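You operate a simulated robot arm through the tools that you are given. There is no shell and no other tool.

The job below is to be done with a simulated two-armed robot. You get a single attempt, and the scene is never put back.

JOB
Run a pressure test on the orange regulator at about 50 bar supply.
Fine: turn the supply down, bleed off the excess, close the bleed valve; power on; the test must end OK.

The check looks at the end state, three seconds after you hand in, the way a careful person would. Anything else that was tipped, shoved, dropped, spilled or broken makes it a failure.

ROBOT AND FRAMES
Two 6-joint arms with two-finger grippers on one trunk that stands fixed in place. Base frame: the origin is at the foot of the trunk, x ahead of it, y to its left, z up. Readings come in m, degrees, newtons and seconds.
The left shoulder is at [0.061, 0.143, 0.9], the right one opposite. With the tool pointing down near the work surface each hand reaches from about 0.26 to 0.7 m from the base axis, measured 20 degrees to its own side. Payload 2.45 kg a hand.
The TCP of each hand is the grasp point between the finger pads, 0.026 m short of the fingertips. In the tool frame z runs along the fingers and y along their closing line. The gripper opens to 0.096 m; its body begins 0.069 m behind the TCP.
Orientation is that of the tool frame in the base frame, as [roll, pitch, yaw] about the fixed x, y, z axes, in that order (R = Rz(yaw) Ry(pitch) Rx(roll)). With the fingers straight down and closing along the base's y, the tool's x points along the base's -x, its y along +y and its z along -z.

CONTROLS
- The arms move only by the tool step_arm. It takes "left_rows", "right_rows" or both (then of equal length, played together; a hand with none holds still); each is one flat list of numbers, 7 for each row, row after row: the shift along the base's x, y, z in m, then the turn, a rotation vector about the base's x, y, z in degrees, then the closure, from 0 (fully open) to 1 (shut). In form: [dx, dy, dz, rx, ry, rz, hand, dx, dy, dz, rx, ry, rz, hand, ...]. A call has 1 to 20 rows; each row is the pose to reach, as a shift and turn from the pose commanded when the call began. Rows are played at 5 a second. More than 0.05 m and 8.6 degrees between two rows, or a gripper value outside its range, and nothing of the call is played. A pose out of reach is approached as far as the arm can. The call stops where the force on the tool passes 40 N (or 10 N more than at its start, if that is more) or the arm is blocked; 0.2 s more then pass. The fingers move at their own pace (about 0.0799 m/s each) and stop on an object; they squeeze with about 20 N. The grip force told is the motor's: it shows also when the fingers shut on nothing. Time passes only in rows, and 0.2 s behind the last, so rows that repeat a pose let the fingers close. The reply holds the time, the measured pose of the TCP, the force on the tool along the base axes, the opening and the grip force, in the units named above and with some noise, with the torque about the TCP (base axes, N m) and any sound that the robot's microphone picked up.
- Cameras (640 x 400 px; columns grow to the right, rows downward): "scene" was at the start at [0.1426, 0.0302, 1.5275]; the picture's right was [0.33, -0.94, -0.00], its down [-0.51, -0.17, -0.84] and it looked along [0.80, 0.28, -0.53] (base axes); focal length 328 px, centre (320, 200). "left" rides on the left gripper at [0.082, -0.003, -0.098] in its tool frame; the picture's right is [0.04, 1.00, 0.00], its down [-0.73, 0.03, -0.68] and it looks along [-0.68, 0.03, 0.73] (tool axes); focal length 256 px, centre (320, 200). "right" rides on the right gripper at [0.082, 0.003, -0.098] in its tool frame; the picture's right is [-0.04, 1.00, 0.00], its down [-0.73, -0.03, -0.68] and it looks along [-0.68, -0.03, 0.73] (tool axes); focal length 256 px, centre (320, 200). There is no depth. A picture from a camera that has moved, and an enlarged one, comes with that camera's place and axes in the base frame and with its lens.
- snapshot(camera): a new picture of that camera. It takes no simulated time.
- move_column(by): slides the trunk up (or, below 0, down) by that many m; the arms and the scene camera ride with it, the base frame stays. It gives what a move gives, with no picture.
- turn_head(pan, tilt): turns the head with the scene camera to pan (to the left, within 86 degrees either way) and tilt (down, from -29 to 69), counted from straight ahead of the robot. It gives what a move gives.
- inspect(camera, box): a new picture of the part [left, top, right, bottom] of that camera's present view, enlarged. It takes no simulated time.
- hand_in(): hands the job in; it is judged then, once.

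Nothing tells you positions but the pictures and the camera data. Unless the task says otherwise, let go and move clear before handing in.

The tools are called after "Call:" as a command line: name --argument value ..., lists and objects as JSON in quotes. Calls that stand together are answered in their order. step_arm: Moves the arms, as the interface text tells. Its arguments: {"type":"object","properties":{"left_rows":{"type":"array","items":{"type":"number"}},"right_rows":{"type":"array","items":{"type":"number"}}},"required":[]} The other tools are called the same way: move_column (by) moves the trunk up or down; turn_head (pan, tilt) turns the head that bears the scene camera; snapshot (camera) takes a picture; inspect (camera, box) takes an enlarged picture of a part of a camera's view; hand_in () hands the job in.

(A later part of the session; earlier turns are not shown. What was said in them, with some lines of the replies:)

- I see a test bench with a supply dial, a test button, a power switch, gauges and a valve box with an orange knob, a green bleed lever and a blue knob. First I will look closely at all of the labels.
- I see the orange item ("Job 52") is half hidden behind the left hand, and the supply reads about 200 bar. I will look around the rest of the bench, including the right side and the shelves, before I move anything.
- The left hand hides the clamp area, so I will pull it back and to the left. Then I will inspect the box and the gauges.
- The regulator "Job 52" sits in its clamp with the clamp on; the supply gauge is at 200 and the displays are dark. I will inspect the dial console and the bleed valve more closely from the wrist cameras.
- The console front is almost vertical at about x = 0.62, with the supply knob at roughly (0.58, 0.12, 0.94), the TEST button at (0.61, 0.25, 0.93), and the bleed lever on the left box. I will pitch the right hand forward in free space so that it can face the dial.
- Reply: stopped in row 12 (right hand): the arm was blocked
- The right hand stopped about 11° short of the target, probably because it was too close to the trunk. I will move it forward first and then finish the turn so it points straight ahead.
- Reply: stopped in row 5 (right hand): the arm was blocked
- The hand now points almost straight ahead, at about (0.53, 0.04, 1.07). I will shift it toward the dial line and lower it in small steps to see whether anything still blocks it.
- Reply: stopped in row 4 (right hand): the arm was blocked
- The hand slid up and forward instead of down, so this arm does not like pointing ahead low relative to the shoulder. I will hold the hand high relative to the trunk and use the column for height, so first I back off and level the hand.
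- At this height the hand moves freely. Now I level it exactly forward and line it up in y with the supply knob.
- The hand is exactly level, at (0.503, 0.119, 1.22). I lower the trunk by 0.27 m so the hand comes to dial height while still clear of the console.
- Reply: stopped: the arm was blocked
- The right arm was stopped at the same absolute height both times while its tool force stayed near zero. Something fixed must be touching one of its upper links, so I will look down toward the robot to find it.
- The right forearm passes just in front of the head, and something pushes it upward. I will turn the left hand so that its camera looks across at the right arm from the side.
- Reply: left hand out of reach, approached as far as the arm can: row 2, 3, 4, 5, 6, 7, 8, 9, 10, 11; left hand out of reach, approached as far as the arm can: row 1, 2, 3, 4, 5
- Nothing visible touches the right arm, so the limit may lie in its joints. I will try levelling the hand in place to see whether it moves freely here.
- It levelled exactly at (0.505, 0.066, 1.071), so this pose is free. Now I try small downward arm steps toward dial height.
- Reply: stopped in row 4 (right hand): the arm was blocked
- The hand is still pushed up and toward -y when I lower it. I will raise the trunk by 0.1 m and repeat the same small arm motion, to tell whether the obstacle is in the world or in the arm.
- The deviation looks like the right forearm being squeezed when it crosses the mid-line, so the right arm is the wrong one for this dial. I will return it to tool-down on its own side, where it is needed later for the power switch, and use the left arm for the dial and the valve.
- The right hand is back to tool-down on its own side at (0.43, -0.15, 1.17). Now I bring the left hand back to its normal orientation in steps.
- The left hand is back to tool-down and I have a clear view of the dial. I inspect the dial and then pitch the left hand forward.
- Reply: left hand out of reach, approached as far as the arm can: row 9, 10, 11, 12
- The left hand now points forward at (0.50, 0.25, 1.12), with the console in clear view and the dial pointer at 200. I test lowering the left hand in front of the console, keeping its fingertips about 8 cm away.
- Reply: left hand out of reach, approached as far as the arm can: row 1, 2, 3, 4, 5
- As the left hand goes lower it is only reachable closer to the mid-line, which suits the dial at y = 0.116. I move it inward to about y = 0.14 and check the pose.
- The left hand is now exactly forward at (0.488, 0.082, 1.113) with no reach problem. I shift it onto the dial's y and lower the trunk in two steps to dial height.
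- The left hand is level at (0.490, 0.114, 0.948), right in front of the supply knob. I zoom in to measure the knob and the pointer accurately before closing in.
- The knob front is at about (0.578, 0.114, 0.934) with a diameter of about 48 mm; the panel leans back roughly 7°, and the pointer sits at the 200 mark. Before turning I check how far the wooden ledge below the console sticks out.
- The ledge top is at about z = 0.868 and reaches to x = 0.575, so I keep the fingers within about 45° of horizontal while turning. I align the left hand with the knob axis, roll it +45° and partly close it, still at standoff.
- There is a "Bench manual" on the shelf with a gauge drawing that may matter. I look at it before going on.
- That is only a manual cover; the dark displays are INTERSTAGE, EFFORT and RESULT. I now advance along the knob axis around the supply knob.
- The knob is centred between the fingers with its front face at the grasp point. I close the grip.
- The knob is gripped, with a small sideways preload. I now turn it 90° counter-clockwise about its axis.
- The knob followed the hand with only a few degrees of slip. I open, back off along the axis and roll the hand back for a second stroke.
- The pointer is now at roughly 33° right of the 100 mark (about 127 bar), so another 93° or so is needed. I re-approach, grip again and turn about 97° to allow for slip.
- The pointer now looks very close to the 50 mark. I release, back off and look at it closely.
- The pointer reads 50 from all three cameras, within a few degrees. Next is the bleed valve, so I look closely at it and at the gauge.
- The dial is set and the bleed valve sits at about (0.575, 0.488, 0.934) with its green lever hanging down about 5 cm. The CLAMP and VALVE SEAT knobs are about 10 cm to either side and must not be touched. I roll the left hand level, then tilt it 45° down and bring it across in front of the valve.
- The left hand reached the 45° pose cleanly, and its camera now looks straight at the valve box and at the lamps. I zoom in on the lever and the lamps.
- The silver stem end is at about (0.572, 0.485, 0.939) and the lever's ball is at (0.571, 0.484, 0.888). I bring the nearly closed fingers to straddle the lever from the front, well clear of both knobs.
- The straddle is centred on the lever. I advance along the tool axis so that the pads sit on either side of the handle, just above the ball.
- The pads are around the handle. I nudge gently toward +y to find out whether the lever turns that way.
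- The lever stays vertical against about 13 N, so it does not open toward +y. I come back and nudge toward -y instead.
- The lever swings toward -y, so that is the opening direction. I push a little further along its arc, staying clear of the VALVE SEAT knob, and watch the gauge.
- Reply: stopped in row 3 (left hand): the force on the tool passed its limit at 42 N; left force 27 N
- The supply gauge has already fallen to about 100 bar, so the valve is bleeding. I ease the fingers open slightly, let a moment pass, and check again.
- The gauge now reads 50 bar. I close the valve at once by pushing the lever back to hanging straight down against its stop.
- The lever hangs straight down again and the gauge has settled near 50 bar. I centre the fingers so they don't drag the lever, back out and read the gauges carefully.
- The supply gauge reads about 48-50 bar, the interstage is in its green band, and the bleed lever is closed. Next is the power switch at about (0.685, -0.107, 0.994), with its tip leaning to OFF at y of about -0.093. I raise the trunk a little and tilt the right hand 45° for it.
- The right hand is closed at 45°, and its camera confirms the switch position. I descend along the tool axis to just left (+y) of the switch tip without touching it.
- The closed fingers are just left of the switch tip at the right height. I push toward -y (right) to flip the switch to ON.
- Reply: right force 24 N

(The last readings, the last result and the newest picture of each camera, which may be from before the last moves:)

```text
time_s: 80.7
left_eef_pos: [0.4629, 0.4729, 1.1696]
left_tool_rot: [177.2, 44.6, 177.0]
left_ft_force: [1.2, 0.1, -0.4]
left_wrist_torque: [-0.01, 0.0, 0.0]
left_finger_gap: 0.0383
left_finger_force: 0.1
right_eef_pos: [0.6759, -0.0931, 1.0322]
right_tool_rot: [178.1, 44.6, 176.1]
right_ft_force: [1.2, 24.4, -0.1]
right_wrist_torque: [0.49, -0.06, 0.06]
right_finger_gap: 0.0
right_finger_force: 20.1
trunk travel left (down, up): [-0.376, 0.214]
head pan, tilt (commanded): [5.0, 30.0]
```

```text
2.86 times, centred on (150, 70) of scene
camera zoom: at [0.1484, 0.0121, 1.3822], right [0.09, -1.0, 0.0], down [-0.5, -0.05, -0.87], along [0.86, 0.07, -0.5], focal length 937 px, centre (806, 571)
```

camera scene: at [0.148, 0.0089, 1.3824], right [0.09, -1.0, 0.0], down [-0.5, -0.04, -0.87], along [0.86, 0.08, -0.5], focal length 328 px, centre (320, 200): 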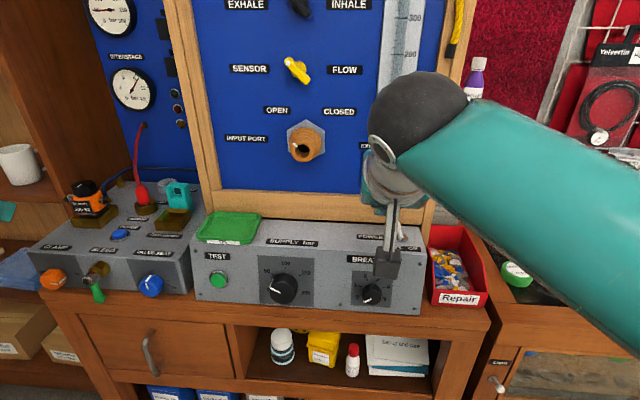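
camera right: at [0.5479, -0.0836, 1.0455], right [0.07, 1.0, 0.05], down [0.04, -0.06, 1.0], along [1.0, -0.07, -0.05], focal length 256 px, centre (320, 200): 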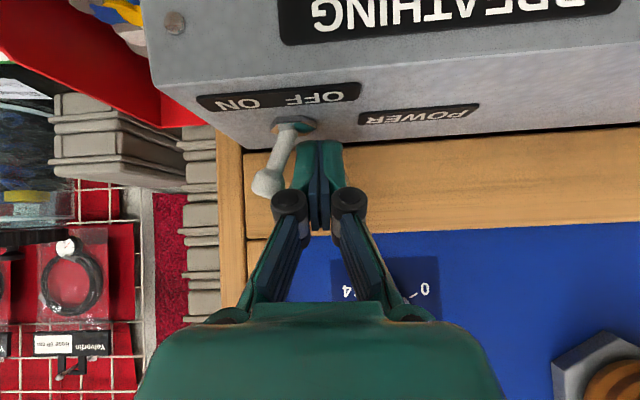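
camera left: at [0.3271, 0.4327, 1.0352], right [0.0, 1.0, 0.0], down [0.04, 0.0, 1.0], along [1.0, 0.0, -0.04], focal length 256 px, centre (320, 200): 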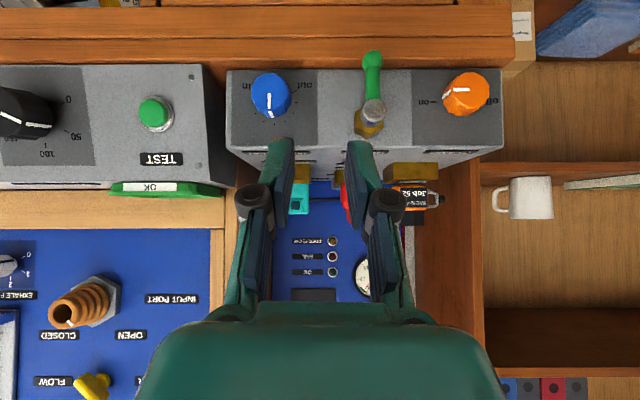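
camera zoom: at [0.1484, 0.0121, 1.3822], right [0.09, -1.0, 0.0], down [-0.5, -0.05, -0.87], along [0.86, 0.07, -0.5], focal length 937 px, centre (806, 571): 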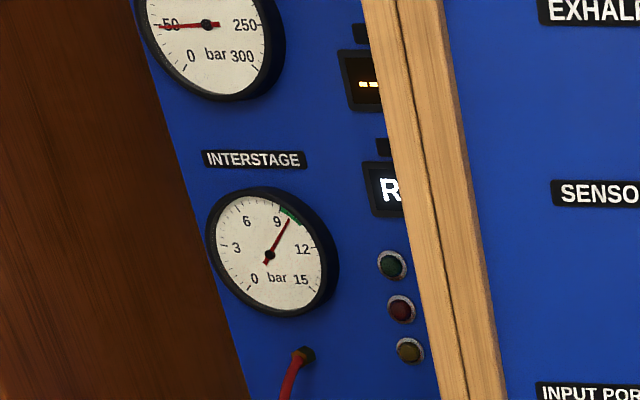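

The displays are lit ("--" and "R…", so READY), and the switch leans to ON. I back the right hand off the switch and away along its axis.

Call:
step_arm --right_rows '[0, 0.008, 0, 0, 0, 0, 1, 0, 0.015, 0, 0, 0, 0, 1, -0.025, 0.015, 0.023, 0, 0, 0, 1, -0.05, 0.012, 0.046, 0, 0, 0, 1, -0.08, 0.0, 0.075, 0, 0, 0, 1, -0.11, -0.02, 0.1, 0, 0, 0, 1, -0.14, -0.05, 0.12, 0, 0, 0, 1, -0.17, -0.08, 0.13, 0, 0, 0, 1]'

Call:
snapshot --camera "right"

Call:
snapshot --camera "left"

Call:
inspect --camera "scene" --box '[340, 200, 480, 300]'

```text
time_s: 82.5
left_eef_pos: [0.4617, 0.471, 1.1723]
left_tool_rot: [176.9, 44.8, 176.7]
left_ft_force: [0.2, 0.3, -0.2]
left_wrist_torque: [0.02, 0.01, 0.01]
left_finger_gap: 0.0385
left_finger_force: 0.1
right_eef_pos: [0.5006, -0.1784, 1.1651]
right_tool_rot: [178.3, 44.6, 175.7]
right_ft_force: [-0.5, 0.3, 0.4]
right_wrist_torque: [0.01, -0.01, -0.02]
right_finger_gap: 0.0001
right_finger_force: 20.2
trunk travel left (down, up): [-0.376, 0.214]
head pan, tilt (commanded): [5.0, 30.0]
```

```text
taken
camera right: at [0.3722, -0.1674, 1.1778], right [0.08, 1.0, 0.05], down [0.04, -0.05, 1.0], along [1.0, -0.08, -0.05], focal length 256 px, centre (320, 200)
```

right: 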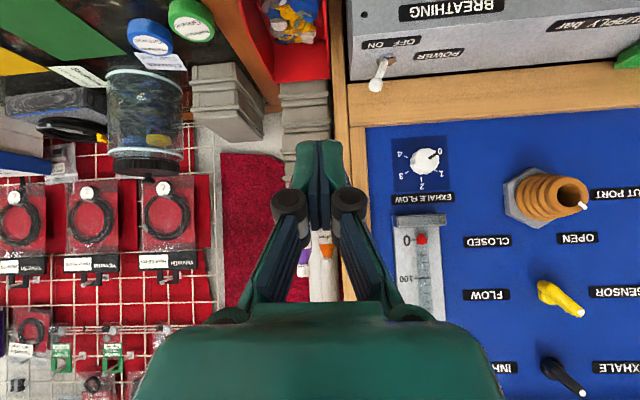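

```text
taken
camera left: at [0.3348, 0.4684, 1.1841], right [-0.01, 1.0, 0.01], down [0.04, -0.01, 1.0], along [1.0, 0.01, -0.04], focal length 256 px, centre (320, 200)
```

left: 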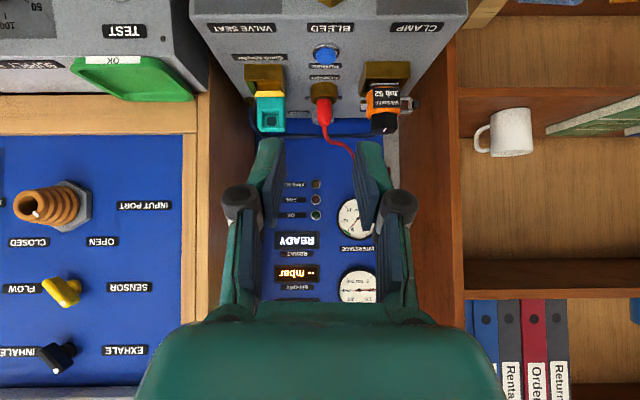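

```text
4.00 times, centred on (410, 250) of scene
camera zoom: at [0.1471, 0.0083, 1.3824], right [0.09, -1.0, 0.0], down [-0.5, -0.04, -0.87], along [0.86, 0.08, -0.5], focal length 1311 px, centre (-40, 0)
```

zoom: 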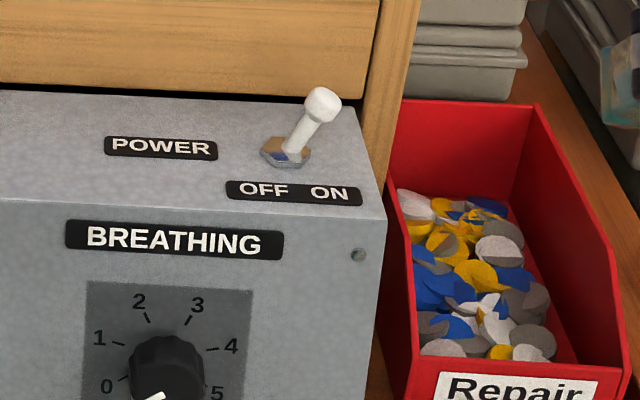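

The power is on and RESULT shows READY. I read the displays and the interstage gauge before pressing TEST.

Call:
inspect --camera "left" --box '[260, 160, 380, 310]'

Call:
turn_head --pan 30 --tilt 15

Call:
snapshot --camera "scene"

Call:
inspect --camera "scene" --box '[270, 60, 370, 220]'

```text
2.67 times, centred on (320, 235) of left
camera zoom: at [0.3348, 0.4684, 1.1841], right [-0.01, 1.0, 0.01], down [0.04, -0.01, 1.0], along [1.0, 0.01, -0.04], focal length 683 px, centre (320, 107)
```

zoom: 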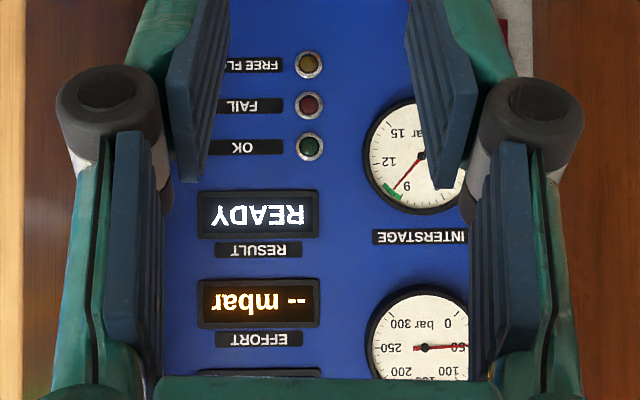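

```text
time_s: 83.4
left_eef_pos: [0.4623, 0.4724, 1.1704]
left_tool_rot: [176.8, 44.7, 176.7]
left_ft_force: [-0.4, -0.3, 0.3]
left_wrist_torque: [0.02, 0.01, -0.01]
left_finger_gap: 0.0382
left_finger_force: 0.1
right_eef_pos: [0.5016, -0.1776, 1.1646]
right_tool_rot: [178.3, 44.6, 175.7]
right_ft_force: [0.3, -0.9, -0.1]
right_wrist_torque: [0.01, 0.0, -0.04]
right_finger_gap: 0.0004
right_finger_force: 20.2
trunk travel left (down, up): [-0.376, 0.214]
head pan, tilt (commanded): [30.0, 15.0]
```

```text
taken
camera scene: at [0.1388, 0.0476, 1.4065], right [0.5, -0.87, 0.0], down [-0.23, -0.13, -0.97], along [0.84, 0.48, -0.26], focal length 328 px, centre (320, 200)
```

scene: 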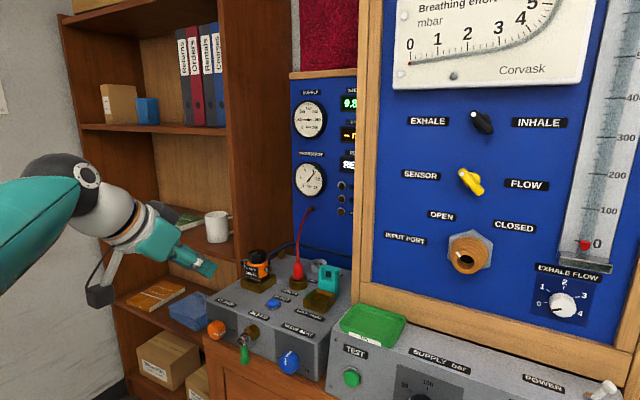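

```text
2.50 times, centred on (320, 140) of scene
camera zoom: at [0.1388, 0.0476, 1.4065], right [0.5, -0.87, 0.0], down [-0.23, -0.13, -0.97], along [0.84, 0.48, -0.26], focal length 820 px, centre (320, 350)
```

zoom: 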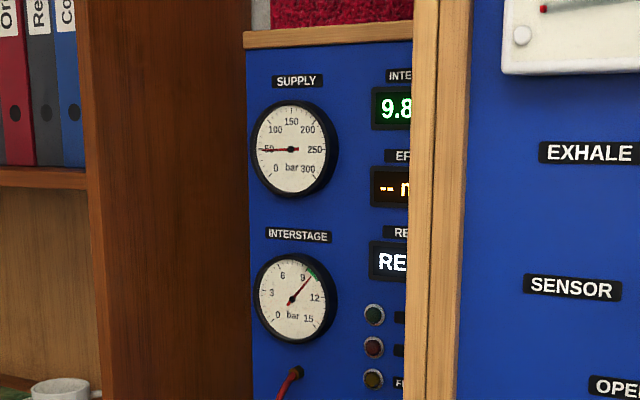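

INTERSTAGE reads 9.8 bar inside the green band, and everything shows READY. I lower the trunk again and bring the closed left fingers in front of the TEST button at about (0.606, 0.249, 0.928).

Call:
move_column --by -0.15

Call:
step_arm --left_rows '[0.0, -0.04, 0, 0, 0, 0, 0.8, 0.0, -0.08, -0.005, 0, -4, 0, 1, 0.0, -0.12, -0.01, 0, -8, 0, 1, 0.01, -0.16, -0.02, 0, -13, 0, 1, 0.02, -0.2, -0.03, 0, -18, 0, 1, 0.04, -0.222, -0.055, 0, -18, 0, 1, 0.065, -0.222, -0.08, 0, -18, 0, 1, 0.065, -0.222, -0.08, 0, -18, 0, 1]'

Call:
snapshot --camera "left"

Call:
snapshot --camera "scene"

```text
time_s: 85.2
left_eef_pos: [0.4616, 0.4722, 1.0218]
left_tool_rot: [176.9, 44.7, 176.7]
left_ft_force: [0.1, 0.3, -0.6]
left_wrist_torque: [-0.01, 0.03, 0.0]
left_finger_gap: 0.0386
left_finger_force: 0.0
right_eef_pos: [0.5011, -0.1768, 1.0144]
right_tool_rot: [178.3, 44.6, 175.7]
right_ft_force: [-0.8, 0.8, 0.2]
right_wrist_torque: [-0.03, 0.02, -0.02]
right_finger_gap: 0.0001
right_finger_force: 19.9
trunk travel left (down, up): [-0.226, 0.364]
head pan, tilt (commanded): [30.0, 15.0]
```

```text
time_s: 87.0
left_eef_pos: [0.5263, 0.2443, 0.9447]
left_tool_rot: [174.7, 62.7, 174.9]
left_ft_force: [-0.3, 0.4, 1.0]
left_wrist_torque: [0.01, -0.03, 0.02]
left_finger_gap: 0.0003
left_finger_force: 19.8
right_eef_pos: [0.5011, -0.1767, 1.0135]
right_tool_rot: [178.3, 44.6, 175.8]
right_ft_force: [0.0, -0.2, -0.7]
right_wrist_torque: [-0.01, 0.01, 0.0]
right_finger_gap: 0.0003
right_finger_force: 20.0
trunk travel left (down, up): [-0.226, 0.364]
head pan, tilt (commanded): [30.0, 15.0]
```

```text
taken
camera left: at [0.4029, 0.2419, 0.9178], right [-0.01, 1.0, 0.01], down [-0.27, -0.01, 0.96], along [0.96, 0.01, 0.27], focal length 256 px, centre (320, 200)
```

left: 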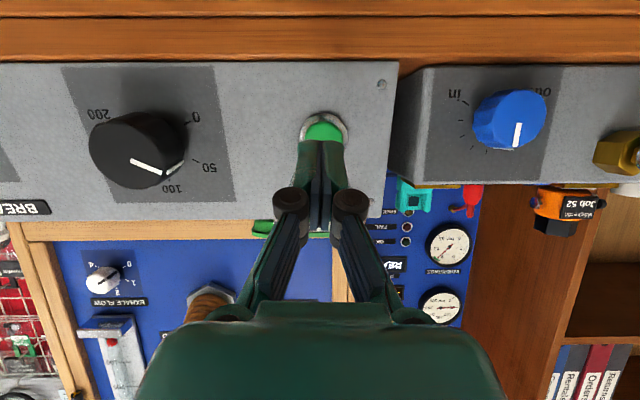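

```text
taken
camera scene: at [0.1386, 0.0476, 1.2565], right [0.5, -0.87, 0.0], down [-0.22, -0.13, -0.97], along [0.84, 0.48, -0.26], focal length 328 px, centre (320, 200)
```

scene: 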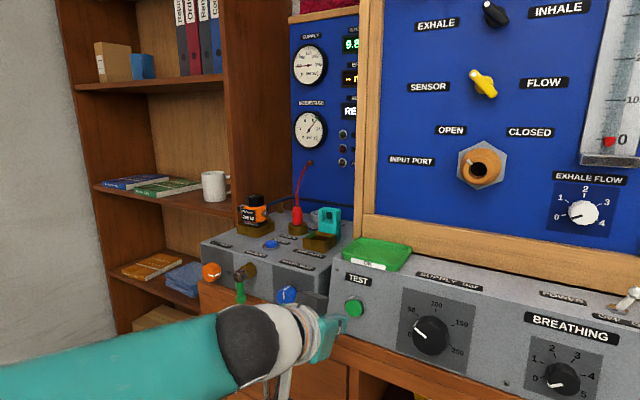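

The closed fingertips are lined up with the TEST button, about 5.5 cm away. I press it straight in with small steps.

Call:
step_arm --left_rows '[0.03, 0.002, -0.006, 0, 0, 0, 1, 0.048, 0.003, -0.009, 0, 0, 0, 1, 0.054, 0.003, -0.009, 0, 0, 0, 1, 0.058, 0.003, -0.009, 0, 0, 0, 1, 0.062, 0.003, -0.009, 0, 0, 0, 1, 0.066, 0.003, -0.009, 0, 0, 0, 1]'

Call:
snapshot --camera "left"

Call:
inspect --camera "scene" --box '[280, 20, 400, 180]'

```text
time_s: 88.4
left_eef_pos: [0.5884, 0.2512, 0.934]
left_tool_rot: [174.8, 62.7, 175.0]
left_ft_force: [-37.9, -9.7, -7.7]
left_wrist_torque: [-0.04, 0.23, -0.26]
left_finger_gap: 0.0059
left_finger_force: 28.7
right_eef_pos: [0.4978, -0.1789, 1.0163]
right_tool_rot: [178.2, 44.8, 176.0]
right_ft_force: [-0.2, 0.1, 0.8]
right_wrist_torque: [-0.01, -0.02, 0.02]
right_finger_gap: 0.0001
right_finger_force: 20.1
trunk travel left (down, up): [-0.226, 0.364]
head pan, tilt (commanded): [30.0, 15.0]
heard: click
```

```text
taken
camera left: at [0.4645, 0.2494, 0.9071], right [-0.01, 1.0, 0.01], down [-0.27, -0.01, 0.96], along [0.96, 0.01, 0.27], focal length 256 px, centre (320, 200)
```

left: 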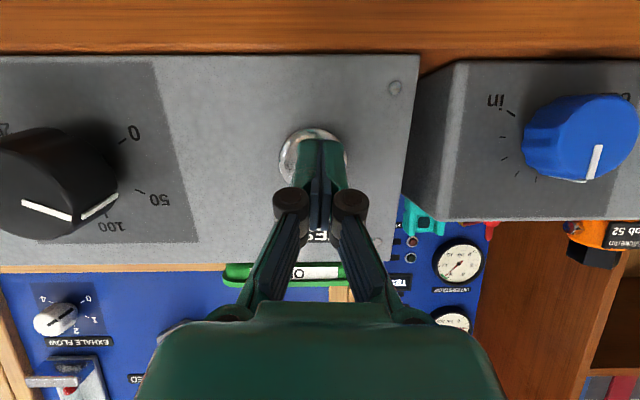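

```text
2.50 times, centred on (340, 100) of scene
camera zoom: at [0.1342, 0.0468, 1.2569], right [0.5, -0.87, 0.0], down [-0.22, -0.13, -0.97], along [0.84, 0.48, -0.26], focal length 820 px, centre (270, 450)
```

zoom: 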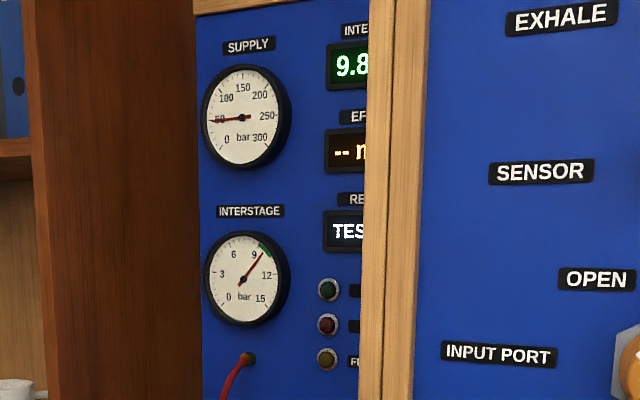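

I heard a click, and RESULT now shows "TES…", so the test is running. I back off straight from the button and watch.

Call:
step_arm --left_rows '[-0.015, 0, 0, 0, 0, 0, 1, -0.04, 0, 0.005, 0, 0, 0, 1, -0.07, 0.0, 0.02, 0, 0, 0, 1]'

Call:
inspect --camera "scene" --box '[280, 20, 400, 180]'

Call:
snapshot --camera "left"

```text
time_s: 89.2
left_eef_pos: [0.5223, 0.2538, 0.953]
left_tool_rot: [174.7, 62.8, 174.9]
left_ft_force: [-0.3, 0.3, 0.0]
left_wrist_torque: [0.02, -0.02, 0.01]
left_finger_gap: 0.0001
left_finger_force: 28.7
right_eef_pos: [0.5014, -0.1761, 1.0155]
right_tool_rot: [178.2, 44.6, 175.8]
right_ft_force: [-0.4, -0.2, 0.0]
right_wrist_torque: [-0.03, 0.01, -0.02]
right_finger_gap: 0.0001
right_finger_force: 19.6
trunk travel left (down, up): [-0.226, 0.364]
head pan, tilt (commanded): [30.0, 15.0]
```

```text
2.50 times, centred on (340, 100) of scene
camera zoom: at [0.1384, 0.0476, 1.2566], right [0.5, -0.87, 0.0], down [-0.22, -0.13, -0.97], along [0.84, 0.48, -0.26], focal length 820 px, centre (270, 450)
```

zoom: 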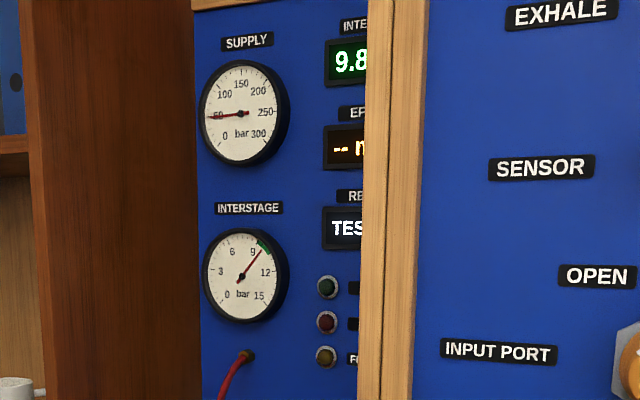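

```text
taken
camera left: at [0.3973, 0.2511, 0.9254], right [-0.01, 1.0, 0.01], down [-0.27, -0.01, 0.96], along [0.96, 0.01, 0.27], focal length 256 px, centre (320, 200)
```

left: 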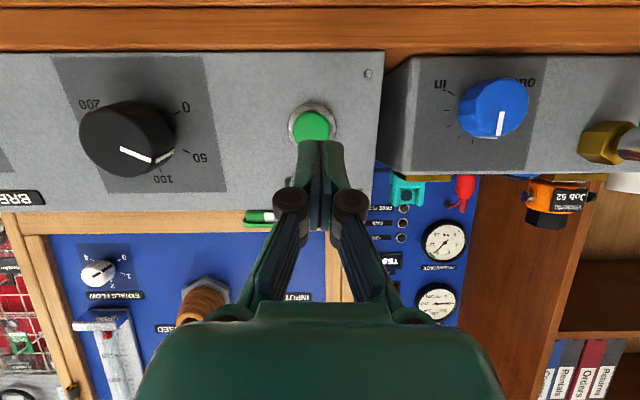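

RESULT still shows TESTING. I move the left hand back to its viewing pose while the test runs.

Call:
step_arm --left_rows '[-0.03, 0.03, 0.03, 0, 4, 0, 1, -0.05, 0.07, 0.06, 0, 8, 0, 1, -0.06, 0.11, 0.08, 0, 13, 0, 0.8, -0.06, 0.15, 0.1, 0, 18, 0, 0.6, -0.06, 0.19, 0.12, 0, 18, 0, 0.5, -0.06, 0.2, 0.12, 0, 18, 0, 0.5]'

Call:
inspect --camera "scene" --box '[280, 20, 400, 180]'

Call:
inspect --camera "left" --box '[220, 100, 420, 320]'

```text
refused: row 1 steps farther than a row can; nothing moved
```

```text
2.50 times, centred on (340, 100) of scene
camera zoom: at [0.1384, 0.0476, 1.2566], right [0.5, -0.87, 0.0], down [-0.22, -0.13, -0.97], along [0.84, 0.48, -0.26], focal length 820 px, centre (270, 450)
```

zoom: 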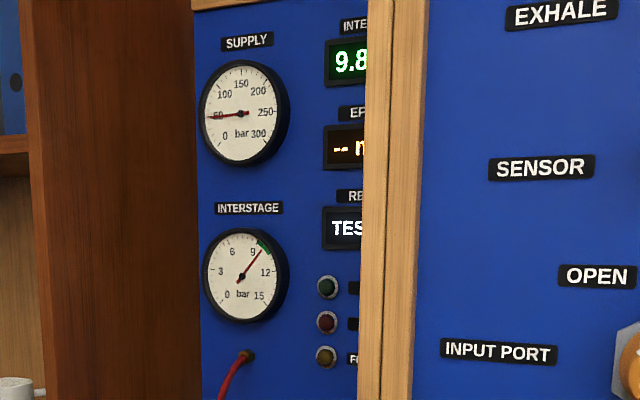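

```text
1.82 times, centred on (320, 210) of left
camera zoom: at [0.3973, 0.2511, 0.9254], right [-0.01, 1.0, 0.01], down [-0.27, -0.01, 0.96], along [0.96, 0.01, 0.27], focal length 465 px, centre (320, 182)
```

zoom: 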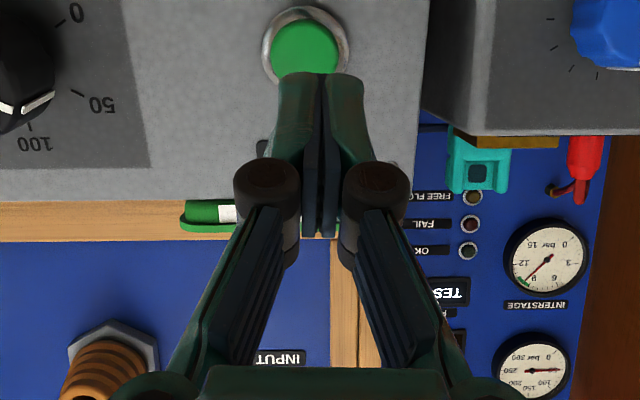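

The last move was refused because one row stepped too far, so nothing moved and the test is still running. I repeat it with smaller rows.

Call:
step_arm --left_rows '[-0.02, 0.02, 0.02, 0, 4, 0, 1, -0.04, 0.05, 0.04, 0, 8, 0, 1, -0.05, 0.085, 0.055, 0, 13, 0, 0.8, -0.06, 0.12, 0.07, 0, 18, 0, 0.6, -0.06, 0.16, 0.07, 0, 18, 0, 0.5, -0.06, 0.2, 0.07, 0, 18, 0, 0.5]'

Call:
inspect --camera "scene" --box '[280, 20, 400, 180]'

Call:
inspect --camera "left" --box '[220, 100, 420, 320]'

```text
time_s: 90.6
left_eef_pos: [0.4619, 0.4515, 1.0206]
left_tool_rot: [177.0, 44.6, 176.7]
left_ft_force: [0.2, 0.0, -0.1]
left_wrist_torque: [-0.02, -0.07, -0.04]
left_finger_gap: 0.048
left_finger_force: 0.0
right_eef_pos: [0.5016, -0.1775, 1.0155]
right_tool_rot: [178.3, 44.7, 175.9]
right_ft_force: [-0.5, -0.3, 0.0]
right_wrist_torque: [0.03, 0.0, 0.03]
right_finger_gap: 0.0002
right_finger_force: 20.0
trunk travel left (down, up): [-0.226, 0.364]
head pan, tilt (commanded): [30.0, 15.0]
```

```text
2.50 times, centred on (340, 100) of scene
camera zoom: at [0.1388, 0.0478, 1.2565], right [0.5, -0.87, 0.0], down [-0.22, -0.13, -0.97], along [0.84, 0.48, -0.26], focal length 820 px, centre (270, 450)
```

zoom: 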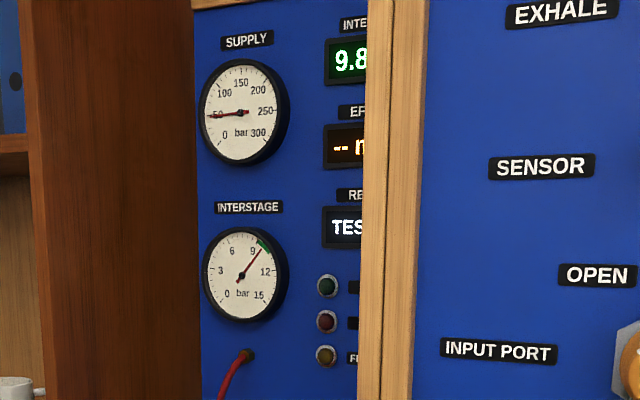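

```text
1.82 times, centred on (320, 210) of left
camera zoom: at [0.3351, 0.4497, 1.0336], right [-0.01, 1.0, 0.01], down [0.04, -0.01, 1.0], along [1.0, 0.01, -0.04], focal length 465 px, centre (320, 182)
```

zoom: 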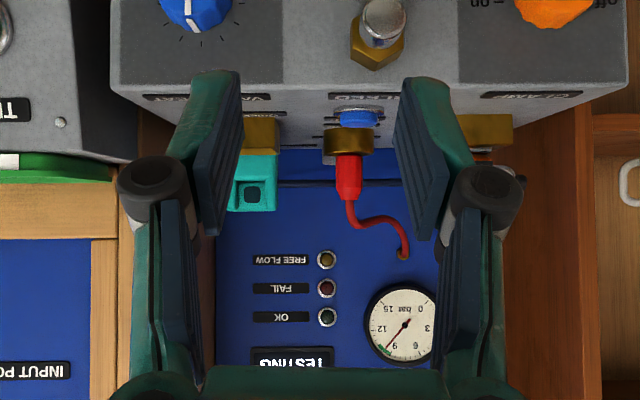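

RESULT reads TESTING and no lamp is lit yet. I hold still and let a few seconds pass.

Call:
step_arm --left_rows '[0, 0, 0, 0, 0, 0, 0.5, 0, 0, 0, 0, 0, 0, 0.5, 0, 0, 0, 0, 0, 0, 0.5, 0, 0, 0, 0, 0, 0, 0.5, 0, 0, 0, 0, 0, 0, 0.5, 0, 0, 0, 0, 0, 0, 0.5, 0, 0, 0, 0, 0, 0, 0.5, 0, 0, 0, 0, 0, 0, 0.5, 0, 0, 0, 0, 0, 0, 0.5, 0, 0, 0, 0, 0, 0, 0.5]'

Call:
inspect --camera "scene" --box '[280, 20, 400, 180]'

Call:
inspect --camera "left" --box '[220, 100, 420, 320]'

```text
time_s: 92.8
left_eef_pos: [0.462, 0.4521, 1.0215]
left_tool_rot: [176.9, 44.6, 176.7]
left_ft_force: [0.0, -0.8, -0.7]
left_wrist_torque: [-0.03, 0.0, -0.01]
left_finger_gap: 0.0481
left_finger_force: 0.1
right_eef_pos: [0.5006, -0.1762, 1.0155]
right_tool_rot: [178.4, 44.6, 175.8]
right_ft_force: [0.7, -0.2, 0.4]
right_wrist_torque: [0.0, -0.01, 0.01]
right_finger_gap: 0.0
right_finger_force: 19.8
trunk travel left (down, up): [-0.226, 0.364]
head pan, tilt (commanded): [30.0, 15.0]
```

```text
2.50 times, centred on (340, 100) of scene
camera zoom: at [0.1386, 0.0476, 1.2565], right [0.5, -0.87, 0.0], down [-0.22, -0.13, -0.97], along [0.84, 0.48, -0.26], focal length 820 px, centre (270, 450)
```

zoom: 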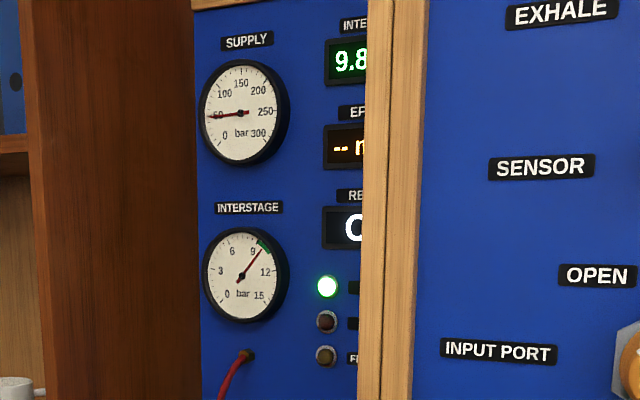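

```text
1.82 times, centred on (320, 210) of left
camera zoom: at [0.3349, 0.4491, 1.0338], right [-0.01, 1.0, 0.01], down [0.04, -0.01, 1.0], along [1.0, 0.01, -0.04], focal length 465 px, centre (320, 182)
```

zoom: 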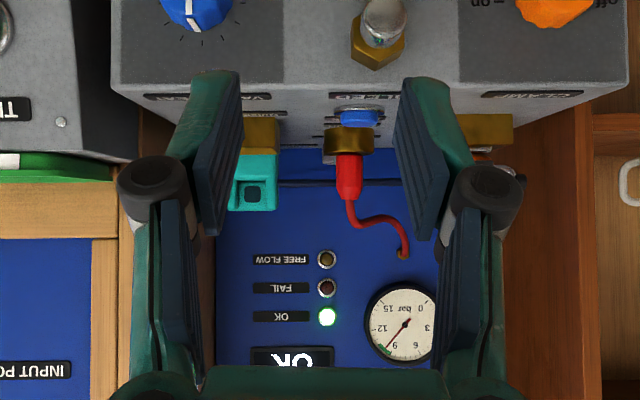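

RESULT shows OK with the green OK lamp lit, supply just under 50 bar and interstage 9.8 bar. I pull both hands well clear and then check that nothing else was disturbed.

Call:
step_arm --left_rows '[-0.03, 0, 0.01, 0, 0, 0, 0.3, -0.06, 0, 0.02, 0, 0, 0, 0.1, -0.08, 0.01, 0.03, 0, 0, 0, 0]' --right_rows '[-0.03, -0.01, 0.01, 0, 0, 0, 0.7, -0.06, -0.02, 0.02, 0, 0, 0, 0.4, -0.08, -0.03, 0.03, 0, 0, 0, 0.2]'

Call:
turn_head --pan 28 --tilt 18

Call:
snapshot --camera "scene"

Call:
snapshot --camera "left"

Call:
snapshot --camera "right"

```text
time_s: 93.6
left_eef_pos: [0.3829, 0.4612, 1.0523]
left_tool_rot: [176.8, 44.7, 176.8]
left_ft_force: [0.0, 0.1, -0.9]
left_wrist_torque: [0.01, 0.03, 0.01]
left_finger_gap: 0.096
left_finger_force: 0.1
right_eef_pos: [0.4198, -0.208, 1.0454]
right_tool_rot: [178.3, 44.7, 175.8]
right_ft_force: [-0.6, 0.5, -0.2]
right_wrist_torque: [-0.03, 0.02, 0.0]
right_finger_gap: 0.0769
right_finger_force: 0.0
trunk travel left (down, up): [-0.226, 0.364]
head pan, tilt (commanded): [30.0, 15.0]
```

```text
time_s: 94.2
left_eef_pos: [0.3838, 0.4608, 1.052]
left_tool_rot: [176.9, 44.7, 176.6]
left_ft_force: [-0.1, -0.6, 0.4]
left_wrist_torque: [0.02, 0.01, -0.02]
left_finger_gap: 0.096
left_finger_force: 0.0
right_eef_pos: [0.419, -0.2076, 1.046]
right_tool_rot: [178.2, 44.6, 175.7]
right_ft_force: [0.2, 0.4, 0.1]
right_wrist_torque: [-0.02, 0.01, 0.03]
right_finger_gap: 0.0766
right_finger_force: 0.1
trunk travel left (down, up): [-0.226, 0.364]
head pan, tilt (commanded): [28.0, 18.0]
```

```text
taken
camera scene: at [0.1399, 0.0447, 1.2517], right [0.47, -0.88, 0.0], down [-0.27, -0.14, -0.95], along [0.84, 0.45, -0.31], focal length 328 px, centre (320, 200)
```

scene: 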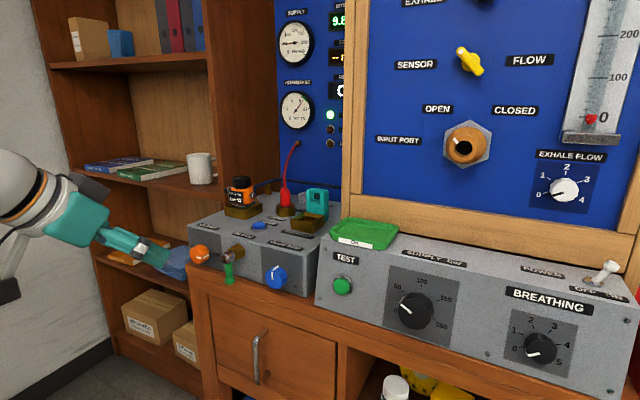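

```text
taken
camera left: at [0.2565, 0.4595, 1.0644], right [-0.01, 1.0, 0.01], down [0.04, -0.01, 1.0], along [1.0, 0.01, -0.04], focal length 256 px, centre (320, 200)
```

left: 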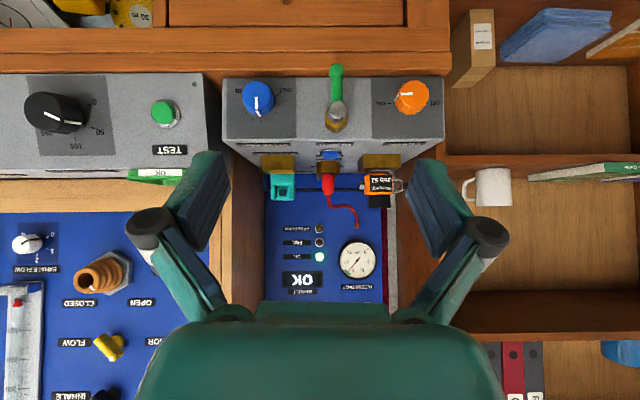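

```text
taken
camera right: at [0.2915, -0.1967, 1.058], right [0.08, 1.0, 0.05], down [0.04, -0.05, 1.0], along [1.0, -0.08, -0.05], focal length 256 px, centre (320, 200)
```

right: 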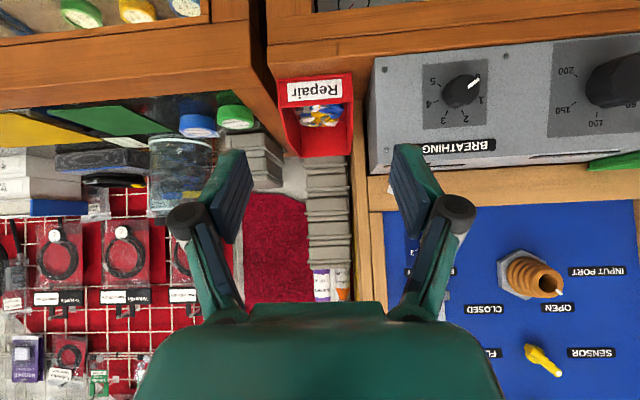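

Everything looks in order from here. I check the BREATHING dial, the knobs, the lever and the gauge close up against their starting state.

Call:
inspect --camera "scene" --box '[380, 260, 630, 400]'

Call:
inspect --camera "scene" --box '[180, 170, 340, 300]'

Call:
inspect --camera "scene" --box '[270, 10, 350, 160]'

Call:
inspect --camera "left" --box '[210, 50, 460, 210]'

```text
2.56 times, centred on (505, 330) of scene
camera zoom: at [0.1399, 0.0447, 1.2517], right [0.47, -0.88, 0.0], down [-0.27, -0.14, -0.95], along [0.84, 0.45, -0.31], focal length 839 px, centre (-154, -133)
```

zoom: 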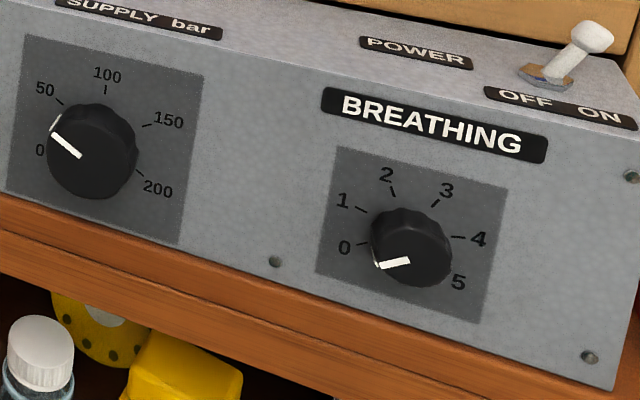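

```text
3.08 times, centred on (260, 235) of scene
camera zoom: at [0.1399, 0.0447, 1.2517], right [0.47, -0.88, 0.0], down [-0.27, -0.14, -0.95], along [0.84, 0.45, -0.31], focal length 1009 px, centre (505, 92)
```

zoom: 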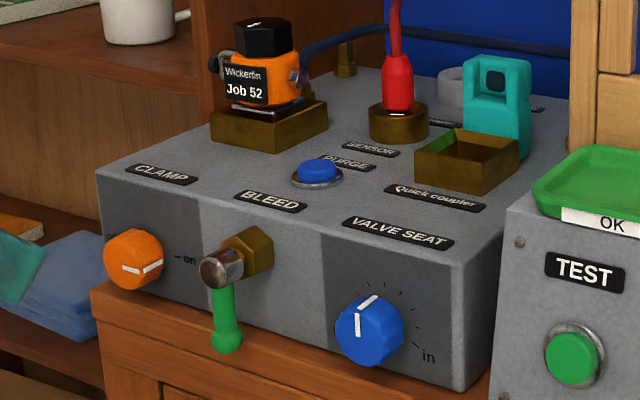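

```text
2.67 times, centred on (310, 85) of scene
camera zoom: at [0.1399, 0.0447, 1.2517], right [0.47, -0.88, 0.0], down [-0.27, -0.14, -0.95], along [0.84, 0.45, -0.31], focal length 874 px, centre (347, 507)
```

zoom: 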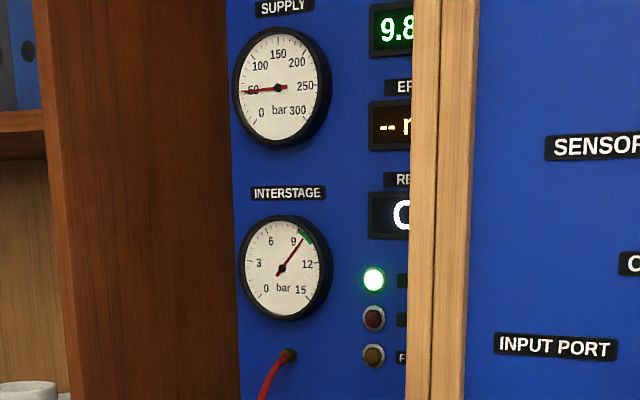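

```text
2.50 times, centred on (335, 130) of left
camera zoom: at [0.2565, 0.4595, 1.0644], right [-0.01, 1.0, 0.01], down [0.04, -0.01, 1.0], along [1.0, 0.01, -0.04], focal length 640 px, centre (282, 375)
```

zoom: 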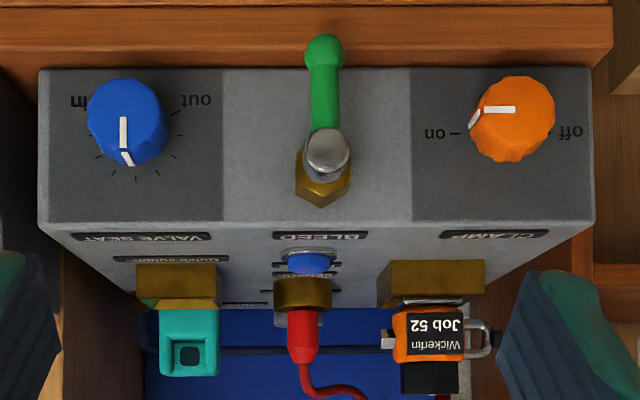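

The supply is turned down to the 50 mark and the gauge reads just under 50 bar. The bleed lever is closed, the power is ON and RESULT shows OK with the green lamp lit. All the other controls look as they were at the start and both hands are clear, so I hand in.

Call:
hand_in

```text
The job is handed in.
```

The pressure test on the orange regulator (Job 52) ended OK: RESULT reads OK and the green OK lamp is lit. I have handed the job in, and no verdict has come back from the check.

- **Supply:** The dial is turned down from 200 to the 50 mark. I bled the excess off, and the gauge settled at about 47–48 bar, just under 50.
- **Bleed valve:** The lever is closed, hanging straight down. The supply gauge stayed steady after I closed it.
- **Power and test:** The switch is ON. I pressed TEST once. The interstage pressure read 9.8 bar before and after the test, inside the green band.
- **Everything else:** In close-up views before handing in, the clamp, valve seat and breathing dials and the regulator looked as they did at the start. Both hands are clear of the bench.
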